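You operate a simulated robot arm through the tools that you are given. There is no shell and no other tool. Be economical: measure what you need, move in short steps, check, and stop when the job is done.

Carry out the task below with a simulated robot arm. There is one attempt and no reset: what you move stays moved.

TASK
Slide the grey block with the felt sole along the top of the large grey steel plate until it stands next to the wheel wedge in blue.

It is judged by the outcome, as a careful person would: the job done as asked, and still so three seconds after it is handed in. It fails if anything else is knocked over, pushed out of place, dropped, spilled or broken.

THE ROBOT
A 7-joint arm with a two-finger parallel gripper, fixed in place. Base frame: the origin is at the foot of the arm, x ahead of it, y to its left, z up; the work surface is at about z = 0. Lengths are in mm, angles in rad, forces in N, time in s.
With the tool pointing down near the work surface it reaches from about 240 to 620 mm from the base axis. Its first joint turns from -1.152 to 1.152 rad. Payload 2.6 kg.
Tool frame: the origin (TCP) lies between the finger pads and is the grasp point; the fingertips stand 30 mm ahead of it; z points along the fingers, y is the line along which they close. The gripper opens to 94 mm. The fingers are 28 mm wide and 10 mm thick; the gripper's body (50 by 96 mm) begins 55 mm behind the TCP.
Orientation is that of the tool frame in the base frame, as a unit quaternion [x, y, z, w]. With the fingers straight down and closing along the base's y, the tool's x points along the base's -x, its y along +y and its z along -z.

THE INTERFACE
- The arm moves only by the tool arm_command. Its arguments are lists of equal length, an entry for each row: "rot": the turn, a rotation vector about the base's x, y, z in units of 4 degrees (1.0 is 4 degrees), a list of three; "delta_pos": the shift along the base's x, y, z in units of 50 mm (1.0 is 50 mm), a list of three; "jaw": the opening, from 0 (shut) to 1 (fully open). In form: {"rot": [[ax, ay, az], ...], "delta_pos": [[dx, dy, dz], ...], "jaw": [jaw, ...]}. A call has 1 to 10 rows; each row shifts and turns the commanded pose from where the row before left it. A call with a number of a shift or a turn outside -1 to 1 is refused whole. A row lasts 0.2 s, in which the tool goes at most 50 mm and 0.15 rad; a call with a longer step from one row to the next is refused whole, and so is a gripper value outside its range. A pose out of reach is approached as far as the arm can. The call stops where the force on the tool passes 40 N (or 10 N more than at its start, if that is more) or the arm is blocked; 0.2 s more then pass. The fingers move at their own pace (about 72 mm/s each) and stop on an object; they squeeze with about 35 N. The grip force told is the motor's: it shows also when the fingers shut on nothing. Time passes only in rows, and 0.2 s behind the last, so rows that do not move let the fingers close. It gives the time, the measured TCP pose, the force on the tool (base axes), the opening and the grip force at its end, in the units of the frame above (readings bear some noise).
- Cameras (640 x 400 px; columns grow to the right, rows downward): "scene" is fixed at [19.6, 424.8, 578.8]; the picture's right is [-0.76, -0.65, 0.00], its down [-0.30, 0.35, -0.89] and it looks along [0.58, -0.67, -0.46] (base axes); focal length 356 px, centre (320, 200). "wrist" rides on the gripper at [-37, 0, -58] in the tool frame; the picture's right is [0.00, -1.00, 0.00], its down [0.97, 0.00, -0.24] and it looks along [0.24, 0.00, 0.97] (tool axes); focal length 218 px, centre (320, 200).
- camera(camera): a new picture of that camera. No time passes.
- measure_at(camera, pixels): for up to 12 pixels [column, row] of the newest picture of that camera ("zoom" is the newest enlarged one), the place [x, y, z] in the base frame of the surface seen there, good to about 2 mm, but the place of the scene camera against the robot may be out by one fixed shift of up to 25 mm in any direction. No time passes.
- enlarge(camera, box): a new picture of the part [left, top, right, bottom] of that camera's present view, enlarged. No time passes.
- hand_in(): hands the job in; it is judged then, once.

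Work in short steps. Measure before you move; look again where a grasp or a placing could have gone wrong, and mend it. You have 60 turns and 26 pictures in all, the two below and enlarged ones among them. Open the gripper and draw the arm clear of the work before you hand the job in, unless the task says otherwise; then end with one line.

The tools are called after "Call:" as a command line: name --argument value ..., lists and objects as JSON in quotes. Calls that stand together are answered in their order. arm_command: Moves the arm, as the interface text tells. Its arguments: {"type":"object","properties":{"rot":{"type":"array","items":{"type":"array","items":{"type":"number"}}},"delta_pos":{"type":"array","items":{"type":"array","items":{"type":"number"}}},"jaw":{"type":"array","items":{"type":"number"}}},"required":["rot","delta_pos","jaw"]} The other tools are called the same way: camera (camera) takes a picture; measure_at (camera, pixels) gives the place of the surface under pixels of a picture; enlarge (camera, box) takes an enlarged picture of a part of a camera's view; hand_in () hands the job in.

At the start:

```text
time_s: 0.0
tcp_pos: [326.5, -214.4, 190.2]
tcp_rot: [0.0, 1.0, 0.0, 0.0]
contact_force: [-0.1, 0.3, -0.5]
opening: 94.4
grasp_force: 0.1
```

scene: 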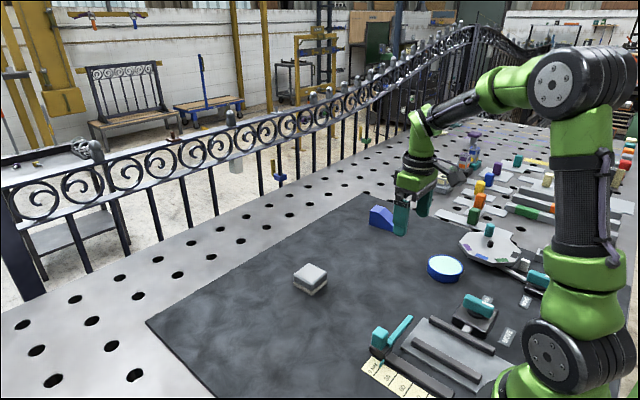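
wrist: 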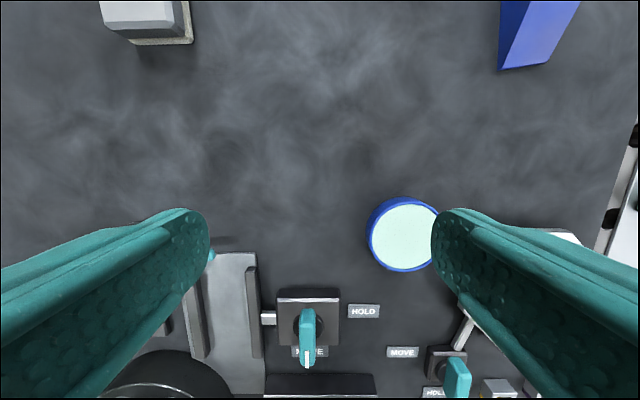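

The grey block is at scene (310,278) and the blue wedge at (382,217). I'll look closer and measure both.

Call:
enlarge --camera "scene" --box '[260, 180, 460, 305]'

Call:
measure_at --camera "wrist" --pixels '[[110, 10], [180, 10], [133, 41], [192, 41], [500, 68], [545, 64], [515, 5], [575, 5], [300, 100], [405, 235]]'

Call:
measure_at --camera "scene" --pixels '[[310, 272], [293, 280], [327, 280], [311, 296], [308, 262], [370, 222], [396, 234], [378, 206], [340, 250], [445, 268]]'

```text
3.20 times, centred on (360, 242) of scene
```

zoom: 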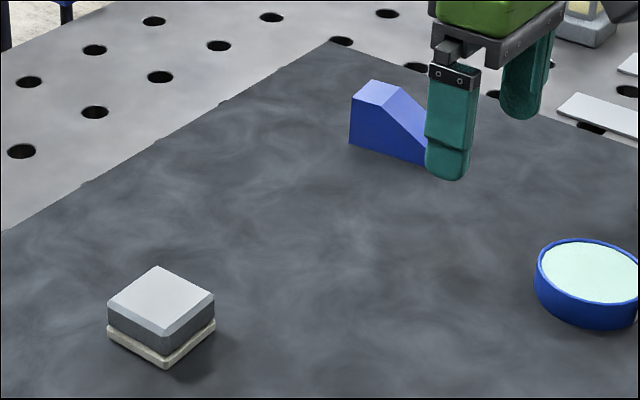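

```text
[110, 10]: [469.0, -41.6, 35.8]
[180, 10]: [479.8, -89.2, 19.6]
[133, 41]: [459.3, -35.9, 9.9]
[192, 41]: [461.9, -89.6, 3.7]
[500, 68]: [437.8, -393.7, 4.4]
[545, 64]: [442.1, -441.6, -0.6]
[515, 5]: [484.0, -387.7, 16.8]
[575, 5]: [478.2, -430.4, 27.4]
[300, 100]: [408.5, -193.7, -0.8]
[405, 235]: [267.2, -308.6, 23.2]
```

```text
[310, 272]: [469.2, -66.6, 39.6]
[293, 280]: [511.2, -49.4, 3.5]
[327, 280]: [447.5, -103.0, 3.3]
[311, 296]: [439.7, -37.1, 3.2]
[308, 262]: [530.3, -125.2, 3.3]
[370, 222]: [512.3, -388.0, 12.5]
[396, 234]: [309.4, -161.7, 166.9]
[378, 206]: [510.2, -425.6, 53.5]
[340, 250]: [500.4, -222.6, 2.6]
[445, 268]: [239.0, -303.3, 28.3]
```

The block is about at (480,-65), and the wedge about at (475,-410) on the same dark plate. I'll go over the block, staying high, for a better look.

Call:
arm_command --rot '[[0, 0, 0], [0, 0, 0], [0, 0, 0], [0, 0, 0], [0, 0, 0], [0, 0, 0]]' --delta_pos '[[0.57, 0.6, 0], [0.57, 0.6, 0], [0.57, 0.6, 0], [0.57, 0.6, 0], [0.57, 0.6, 0], [0, 0, 0]]' --jaw '[1, 1, 1, 1, 1, 1]'

Call:
camera --camera "wrist"

Call:
camera --camera "scene"

```text
time_s: 1.4
tcp_pos: [468.7, -63.3, 190.5]
tcp_rot: [0.001, 1.0, 0.0, 0.0]
contact_force: [0.1, -0.6, -0.3]
opening: 94.1
grasp_force: 0.1
```

```text
22 pictures are left
```

wrist: 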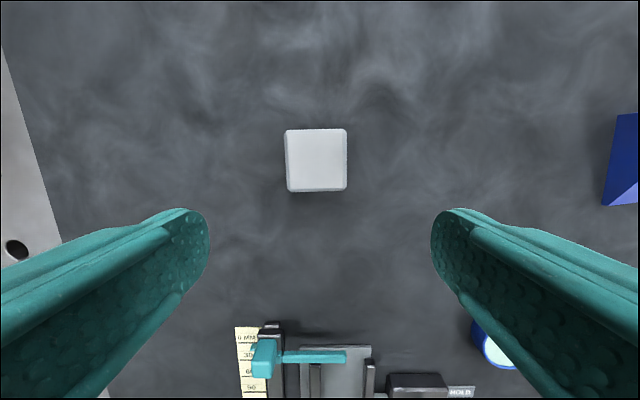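

```text
21 pictures are left
```

scene: 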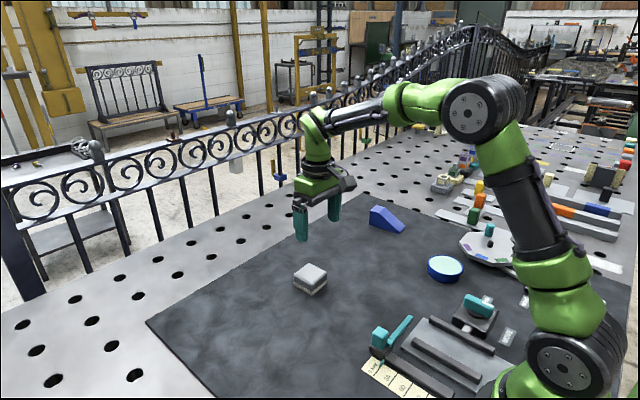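

Call:
measure_at --camera "wrist" --pixels '[[289, 133], [342, 133], [289, 187], [342, 187], [316, 160], [316, 192], [620, 118], [604, 200], [634, 190], [560, 160]]'

Call:
measure_at --camera "scene" --pixels '[[310, 272], [371, 210], [378, 207], [386, 208], [371, 223], [388, 232], [404, 230], [404, 224], [380, 218]]'

Call:
enlarge --camera "scene" --box '[350, 190, 430, 240]'

```text
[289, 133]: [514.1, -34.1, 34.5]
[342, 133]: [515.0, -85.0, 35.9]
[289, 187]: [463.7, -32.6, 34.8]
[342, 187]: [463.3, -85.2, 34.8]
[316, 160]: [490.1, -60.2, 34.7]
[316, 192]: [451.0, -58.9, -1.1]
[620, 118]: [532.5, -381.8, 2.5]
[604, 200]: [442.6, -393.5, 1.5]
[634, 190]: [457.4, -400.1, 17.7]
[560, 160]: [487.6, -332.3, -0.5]
```

```text
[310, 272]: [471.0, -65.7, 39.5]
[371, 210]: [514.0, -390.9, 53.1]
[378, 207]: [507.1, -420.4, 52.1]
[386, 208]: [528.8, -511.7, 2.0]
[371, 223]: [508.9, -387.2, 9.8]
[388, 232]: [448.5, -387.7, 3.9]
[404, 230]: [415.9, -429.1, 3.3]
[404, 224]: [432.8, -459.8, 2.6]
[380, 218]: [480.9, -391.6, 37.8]
```

```text
8.00 times, centred on (390, 215) of scene
```

zoom: 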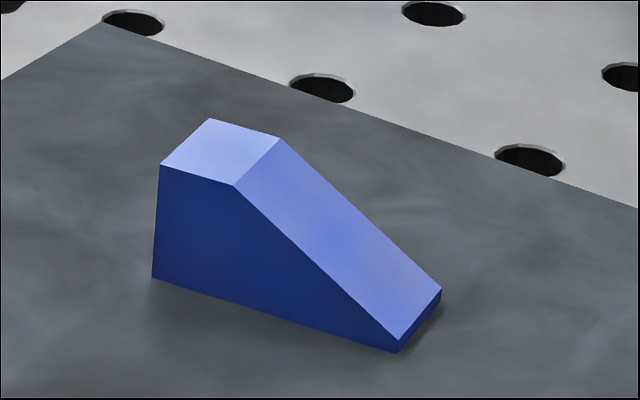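

Block: centre about (489,-59), top z 35. The wedge's near face runs from about (532,-382) to (442,-393). I'll grip the block along x so no finger comes between block and wedge. I'll turn the tool while going to look at the wedge.

Call:
arm_command --rot '[[0, 0, -1], [0, 0, -1], [0, 0, -1], [0, 0, -1], [0, 0, -1], [0, 0, -1], [0, 0, -1], [0, 0, -1], [0, 0, -1], [0, 0, -1]]' --delta_pos '[[0, -0.5, 0], [0, -0.5, 0], [0, -0.5, 0], [0, -0.5, 0], [0, -0.5, 0], [0, -0.5, 0], [0, -0.5, 0], [0, -0.5, 0], [0, -0.5, 0], [0, -0.5, 0]]' --jaw '[1, 1, 1, 1, 1, 1, 1, 1, 1, 1]'

Call:
camera --camera "wrist"

```text
time_s: 3.6
tcp_pos: [466.1, -315.6, 191.0]
tcp_rot: [0.341, 0.94, 0.0, 0.0]
contact_force: [0.0, -0.3, 0.1]
opening: 93.7
grasp_force: 0.0
```

```text
19 pictures are left
```

wrist: 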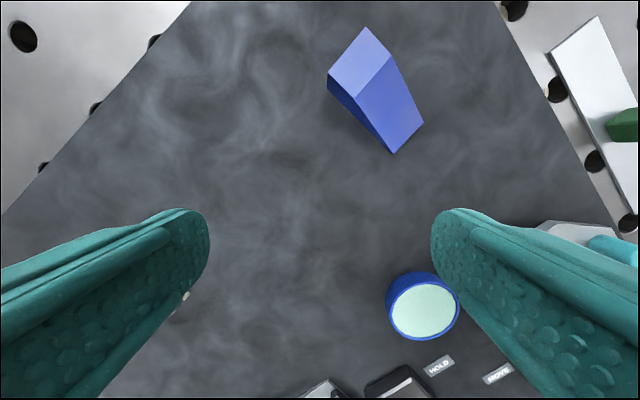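

Call:
measure_at --camera "wrist" --pixels '[[329, 77], [358, 97], [330, 90], [390, 151], [394, 153], [368, 29], [388, 58], [421, 121], [423, 123], [345, 106], [360, 120], [375, 136]]'

Call:
enlarge --camera "wrist" --box '[300, 10, 460, 170]'

```text
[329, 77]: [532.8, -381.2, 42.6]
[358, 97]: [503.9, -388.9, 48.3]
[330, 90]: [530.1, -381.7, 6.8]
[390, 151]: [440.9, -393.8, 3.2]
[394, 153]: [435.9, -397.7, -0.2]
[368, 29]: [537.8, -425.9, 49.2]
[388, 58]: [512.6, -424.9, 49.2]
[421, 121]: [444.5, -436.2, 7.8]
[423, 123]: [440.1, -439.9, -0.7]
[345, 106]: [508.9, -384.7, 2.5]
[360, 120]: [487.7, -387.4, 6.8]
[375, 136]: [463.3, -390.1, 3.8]
```

```text
2.50 times, centred on (380, 90) of wrist
```

zoom: 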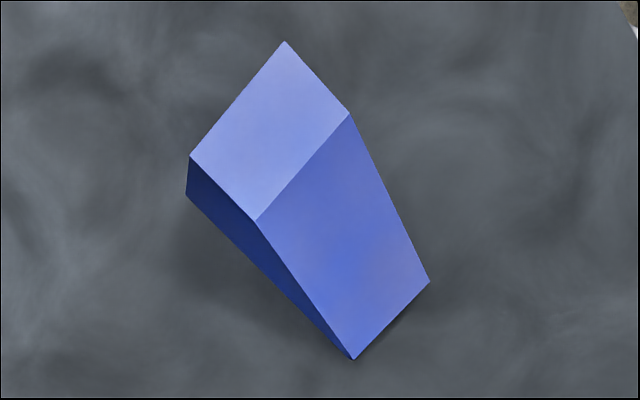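

Wedge face: about (531,-381.5) to (441,-394), a yaw of about 7.5°. I return over the block and finish the turn.

Call:
arm_command --rot '[[0, 0, -1], [0, 0, -1], [0, 0, -1], [0, 0, -1], [0, 0, -1], [0, 0, -1], [0, 0, -1], [0, 0, -1], [0, 0, -1], [0, 0, -1]]' --delta_pos '[[0.04, 0.51, 0], [0.04, 0.51, 0], [0.04, 0.51, 0], [0.04, 0.51, 0], [0.04, 0.51, 0], [0.04, 0.51, 0], [0.04, 0.51, 0], [0.04, 0.51, 0], [0.04, 0.51, 0], [0.04, 0.51, 0]]' --jaw '[1, 1, 1, 1, 1, 1, 1, 1, 1, 1]'

Call:
arm_command --rot '[[0, 0, -1], [0, 0, -1], [0, 0, -0.5], [0, 0, 0]]' --delta_pos '[[0, 0, -0.6], [0, 0, -0.6], [0, 0, 0], [0, 0, 0]]' --jaw '[1, 1, 1, 1]'

Call:
camera --camera "wrist"

```text
time_s: 5.8
tcp_pos: [488.0, -57.5, 190.6]
tcp_rot: [0.643, 0.766, 0.0, -0.001]
contact_force: [0.2, 0.5, -0.6]
opening: 94.2
grasp_force: 0.1
```

```text
time_s: 6.8
tcp_pos: [488.0, -57.3, 130.5]
tcp_rot: [0.708, 0.707, 0.0, 0.0]
contact_force: [0.3, -0.1, 0.6]
opening: 94.0
grasp_force: 0.1
```

```text
17 pictures are left
```

wrist: 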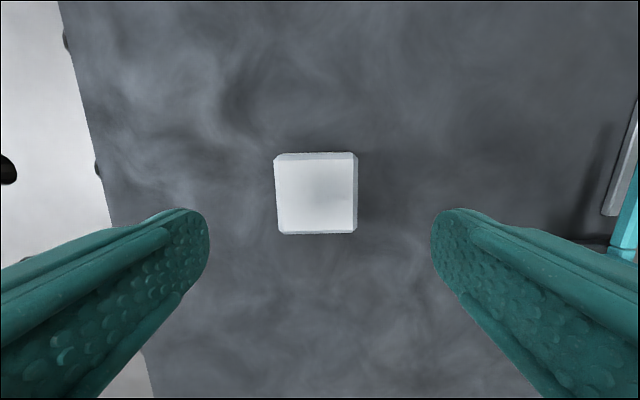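

Call:
measure_at --camera "wrist" --pixels '[[276, 195], [356, 193], [282, 195], [350, 193], [316, 156], [316, 162], [316, 227], [316, 231], [316, 195]]'

Call:
enlarge --camera "scene" --box '[280, 255, 344, 305]'

```text
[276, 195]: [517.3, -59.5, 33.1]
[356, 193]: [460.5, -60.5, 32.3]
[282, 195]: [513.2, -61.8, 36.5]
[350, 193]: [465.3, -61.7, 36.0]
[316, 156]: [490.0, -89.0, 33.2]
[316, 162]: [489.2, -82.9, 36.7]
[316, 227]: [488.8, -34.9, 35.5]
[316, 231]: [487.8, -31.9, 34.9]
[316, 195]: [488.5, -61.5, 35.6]
```

```text
8.00 times, centred on (312, 280) of scene
```

zoom: 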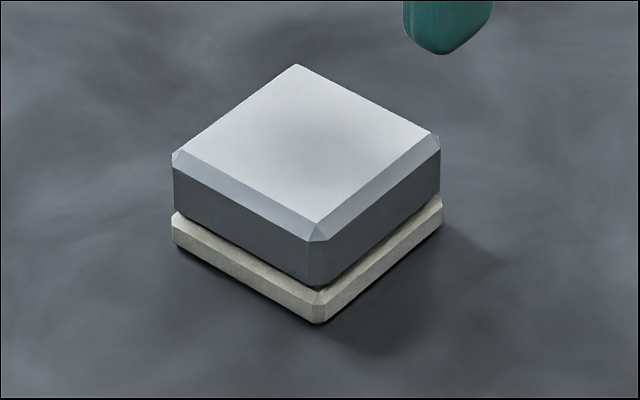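

Block centre is (489,-60.5), 58 mm wide, with the felt up to about z 10. I lower to TCP z≈43, so the tips are just above the felt, and check the force.

Call:
arm_command --rot '[[0, 0, 0], [0, 0, 0], [0, 0, 0], [0, 0, 0]]' --delta_pos '[[0.02, -0.06, -0.6], [0, 0, -0.6], [0, 0, -0.56], [0, 0, 0]]' --jaw '[1, 1, 1, 1]'

Call:
arm_command --rot '[[0, 0, 0], [0, 0, 0], [0, 0, 0], [0, 0, 0]]' --delta_pos '[[0, 0, 0], [0, 0, 0], [0, 0, 0], [0, 0, 0]]' --jaw '[0.55, 0.5, 0.5, 0.5]'

Call:
enlarge --camera "scene" --box '[264, 220, 360, 300]'

```text
time_s: 7.8
tcp_pos: [488.0, -62.2, 43.6]
tcp_rot: [0.707, 0.707, -0.001, 0.001]
contact_force: [-0.7, -0.3, -0.1]
opening: 94.1
grasp_force: 0.1
```

```text
time_s: 8.8
tcp_pos: [488.6, -63.0, 42.7]
tcp_rot: [0.707, 0.707, -0.001, 0.001]
contact_force: [-0.4, -1.2, 0.3]
opening: 58.9
grasp_force: 35.0
```

```text
5.00 times, centred on (312, 260) of scene
```

zoom: 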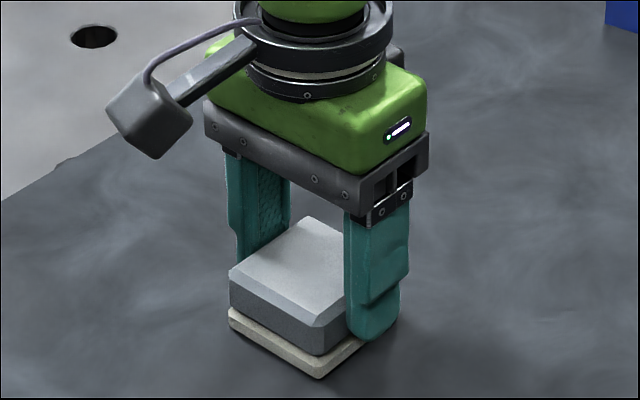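

Gripped at 58.9 mm, 35 N. I slide it toward the wedge in -y at constant height, turning it 7.5° to match the wedge's face, and stop short to check.

Call:
arm_command --rot '[[0, 0, 0], [0, 0, 0.2], [0, 0, 0.2], [0, 0, 0.2], [0, 0, 0.2], [0, 0, 0.2], [0, 0, 0.2], [0, 0, 0.2], [0, 0, 0.2], [0, 0, 0.2]]' --delta_pos '[[0, -0.2, -0.01], [-0.01, -0.5, 0], [-0.01, -0.5, 0], [-0.01, -0.5, 0], [-0.01, -0.5, 0], [-0.01, -0.5, 0], [-0.01, -0.5, 0], [-0.01, -0.5, 0], [-0.01, -0.5, 0], [-0.01, -0.5, 0]]' --jaw '[0.5, 0.5, 0.5, 0.5, 0.5, 0.5, 0.5, 0.5, 0.5, 0.5]'

Call:
camera --camera "wrist"

Call:
enlarge --camera "scene" --box '[310, 170, 430, 270]'

```text
time_s: 11.0
tcp_pos: [485.3, -296.6, 42.3]
tcp_rot: [0.662, 0.75, 0.001, 0.001]
contact_force: [-3.2, 12.5, 26.5]
opening: 59.3
grasp_force: 35.1
```

```text
14 pictures are left
```

wrist: 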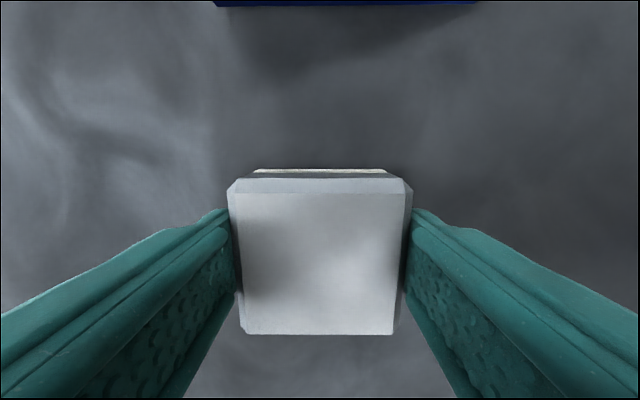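

```text
4.00 times, centred on (370, 220) of scene
```

zoom: 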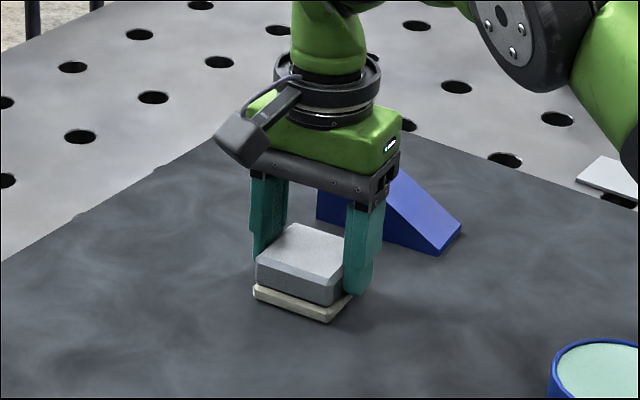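

Force is 26 N downward press, more than wanted, so I'll ease it. I also check the felt and the gap.

Call:
measure_at --camera "wrist" --pixels '[[320, 171], [320, 176], [320, 186], [320, 250], [320, 328], [240, 190], [400, 190], [345, 5], [320, 100], [260, 330], [385, 330]]'

Call:
enlarge --camera "scene" --box '[364, 230, 412, 260]'

Call:
enlarge --camera "scene" --box '[364, 220, 412, 255]'

```text
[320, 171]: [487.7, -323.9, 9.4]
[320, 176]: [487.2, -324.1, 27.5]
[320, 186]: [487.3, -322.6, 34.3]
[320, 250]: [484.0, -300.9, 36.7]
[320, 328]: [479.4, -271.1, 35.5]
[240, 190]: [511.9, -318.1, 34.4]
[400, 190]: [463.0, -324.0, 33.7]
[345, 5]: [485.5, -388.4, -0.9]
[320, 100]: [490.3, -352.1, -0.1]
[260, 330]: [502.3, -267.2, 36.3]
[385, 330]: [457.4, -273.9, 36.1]
```

```text
13.33 times, centred on (388, 245) of scene
```

zoom: 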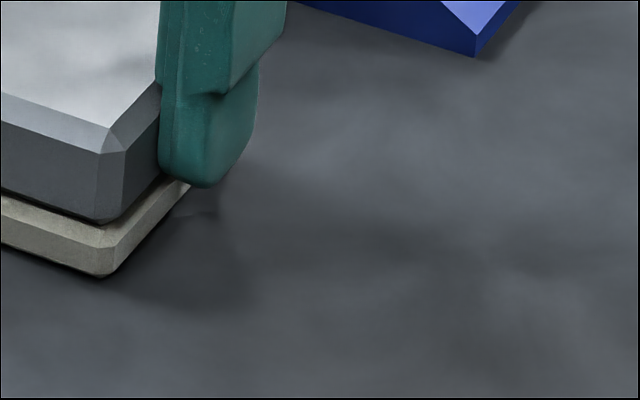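

```text
11.43 times, centred on (388, 238) of scene
```

zoom: 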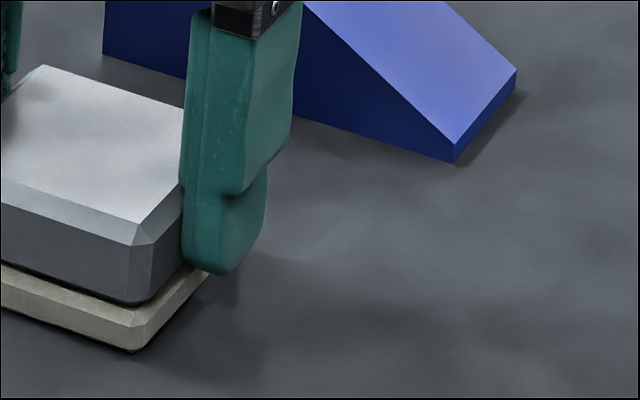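

The block is intact and flush: front edge at y≈-324, wedge face at y≈-388. I ease the press by 0.4 mm and slide 50 mm more.

Call:
arm_command --rot '[[0, 0, 0], [0, 0, 0], [0, 0, 0], [0, 0, 0], [0, 0, 0]]' --delta_pos '[[0, -0.2, 0.008], [0, -0.25, 0], [0, -0.25, 0], [0, -0.2, 0], [0, -0.1, 0]]' --jaw '[0.5, 0.5, 0.5, 0.5, 0.5]'

Call:
camera --camera "wrist"

```text
time_s: 12.2
tcp_pos: [486.6, -347.2, 42.4]
tcp_rot: [0.661, 0.751, -0.001, 0.002]
contact_force: [0.0, 9.2, 23.1]
opening: 59.2
grasp_force: 35.0
```

```text
10 pictures are left
```

wrist: 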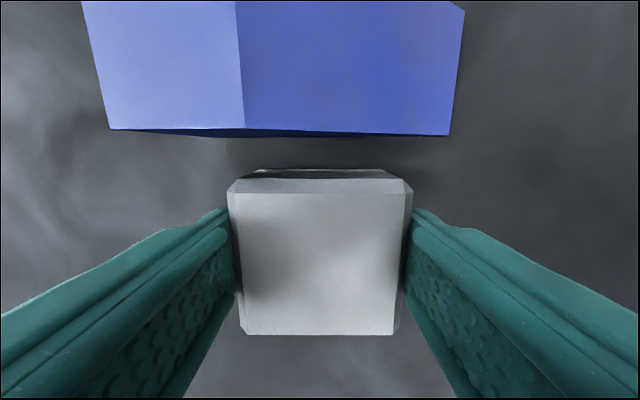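

Call:
measure_at --camera "wrist" --pixels '[[320, 170], [320, 177], [320, 185], [265, 171], [380, 171], [320, 135], [250, 136], [400, 135], [320, 150], [250, 150], [400, 150], [320, 163]]'

```text
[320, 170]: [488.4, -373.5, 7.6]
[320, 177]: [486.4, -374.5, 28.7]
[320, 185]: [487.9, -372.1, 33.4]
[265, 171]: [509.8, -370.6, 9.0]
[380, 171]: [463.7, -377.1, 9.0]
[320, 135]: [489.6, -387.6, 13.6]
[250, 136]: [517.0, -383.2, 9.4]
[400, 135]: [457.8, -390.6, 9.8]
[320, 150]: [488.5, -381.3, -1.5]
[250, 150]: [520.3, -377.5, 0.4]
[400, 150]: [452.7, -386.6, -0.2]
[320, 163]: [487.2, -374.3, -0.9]
```

The gap is about 13 mm and the faces are parallel. I go 8 mm further, then ease off and release.

Call:
arm_command --rot '[[0, 0, 0], [0, 0, 0], [0, 0, 0]]' --delta_pos '[[0, -0.1, 0], [0, -0.06, 0], [0, 0, 0.006]]' --jaw '[0.5, 0.5, 0.5]'

Call:
camera --camera "wrist"

Call:
measure_at --camera "wrist" --pixels '[[320, 170], [265, 171], [380, 171], [320, 145], [320, 150], [320, 155], [320, 160]]'

```text
time_s: 13.0
tcp_pos: [484.8, -354.6, 42.0]
tcp_rot: [0.661, 0.751, 0.0, 0.001]
contact_force: [3.8, 6.4, 18.1]
opening: 59.2
grasp_force: 35.0
```

```text
9 pictures are left
```

wrist: 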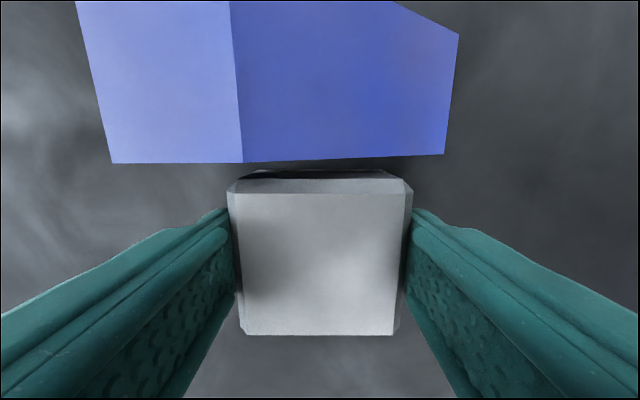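

```text
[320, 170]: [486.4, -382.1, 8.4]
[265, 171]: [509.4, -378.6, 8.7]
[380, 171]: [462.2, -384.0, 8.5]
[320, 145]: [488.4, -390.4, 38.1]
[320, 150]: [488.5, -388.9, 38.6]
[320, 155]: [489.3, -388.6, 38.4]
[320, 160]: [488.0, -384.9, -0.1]
```

The gap is about 5 mm and the wedge hasn't moved. I release and lift straight up.

Call:
arm_command --rot '[[0, 0, 0], [0, 0, 0], [0, 0, 0], [0, 0, 0]]' --delta_pos '[[0, 0, 0], [0, 0, 0], [0, 0, 0], [0, 0, 0]]' --jaw '[0.7, 0.95, 0.95, 0.95]'

Call:
arm_command --rot '[[0, 0, 0], [0, 0, 0], [0, 0, 0], [0, 0, 0], [0, 0, 0], [0, 0, 0], [0, 0, 0], [0, 0, 0]]' --delta_pos '[[0, 0, 0.3], [0, 0, 0.5], [0, 0, 0.7], [0, 0, 0.7], [0, 0, 0.7], [-0.3, 0.6, 0], [-0.3, 0.6, 0], [-0.3, 0.6, 0]]' --jaw '[0.95, 0.95, 0.95, 0.95, 0.95, 0.95, 0.95, 0.95]'

Call:
camera --camera "wrist"

Call:
camera --camera "scene"

```text
time_s: 14.0
tcp_pos: [484.7, -353.7, 40.7]
tcp_rot: [0.662, 0.75, 0.0, 0.0]
contact_force: [1.0, 0.7, -0.1]
opening: 89.5
grasp_force: 0.1
```

```text
time_s: 15.8
tcp_pos: [437.3, -262.5, 188.1]
tcp_rot: [0.662, 0.75, 0.0, 0.001]
contact_force: [0.0, 0.3, -0.5]
opening: 89.2
grasp_force: 0.0
out of reach, approached as far as the arm can: row 5
```

```text
8 pictures are left
```

wrist: 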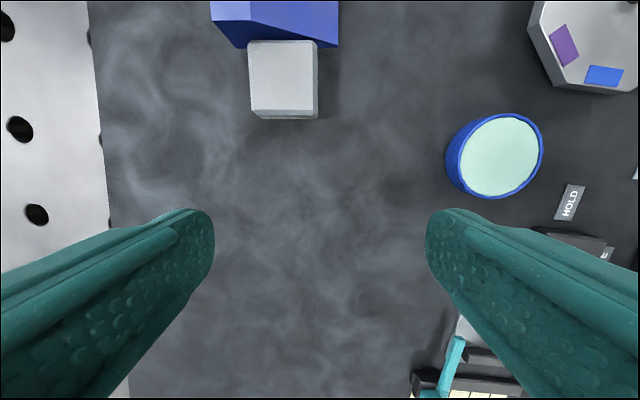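

```text
7 pictures are left
```

scene: 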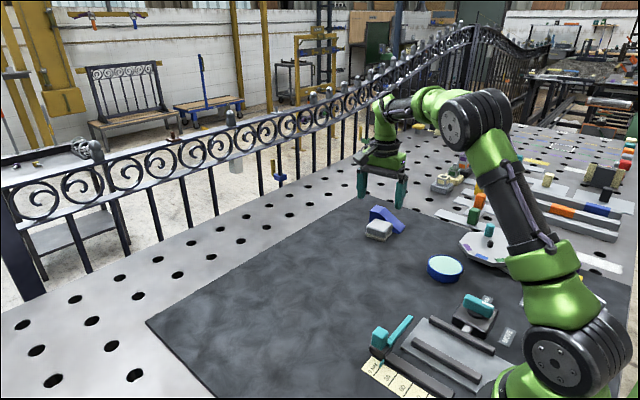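

Call:
enlarge --camera "scene" --box '[350, 195, 414, 245]'

Call:
measure_at --camera "scene" --pixels '[[371, 210], [378, 207], [404, 230], [378, 229]]'

```text
8.00 times, centred on (382, 220) of scene
```

zoom: 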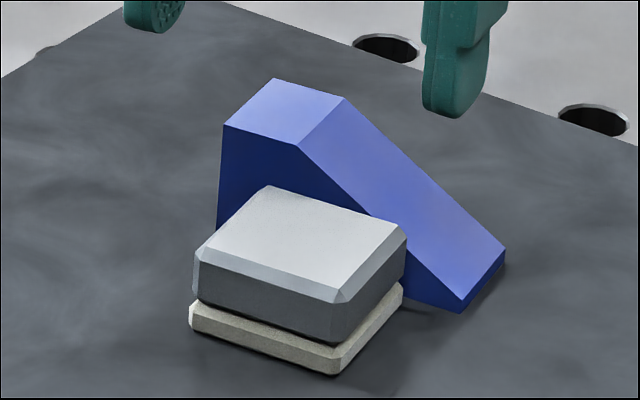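

```text
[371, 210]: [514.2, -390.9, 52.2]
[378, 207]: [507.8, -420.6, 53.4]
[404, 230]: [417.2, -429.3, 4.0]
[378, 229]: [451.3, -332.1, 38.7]
```

The block stands flat beside the wedge, the wedge measures the same as before, and the arm is clear with the gripper open.

Call:
hand_in

```text
The job is handed in.
```

I slid the grey felt-soled block along the plate, and it now stands about 5 mm from the blue wheel wedge, parallel to its side. The wedge did not move, nothing else was touched, and the job is handed in.
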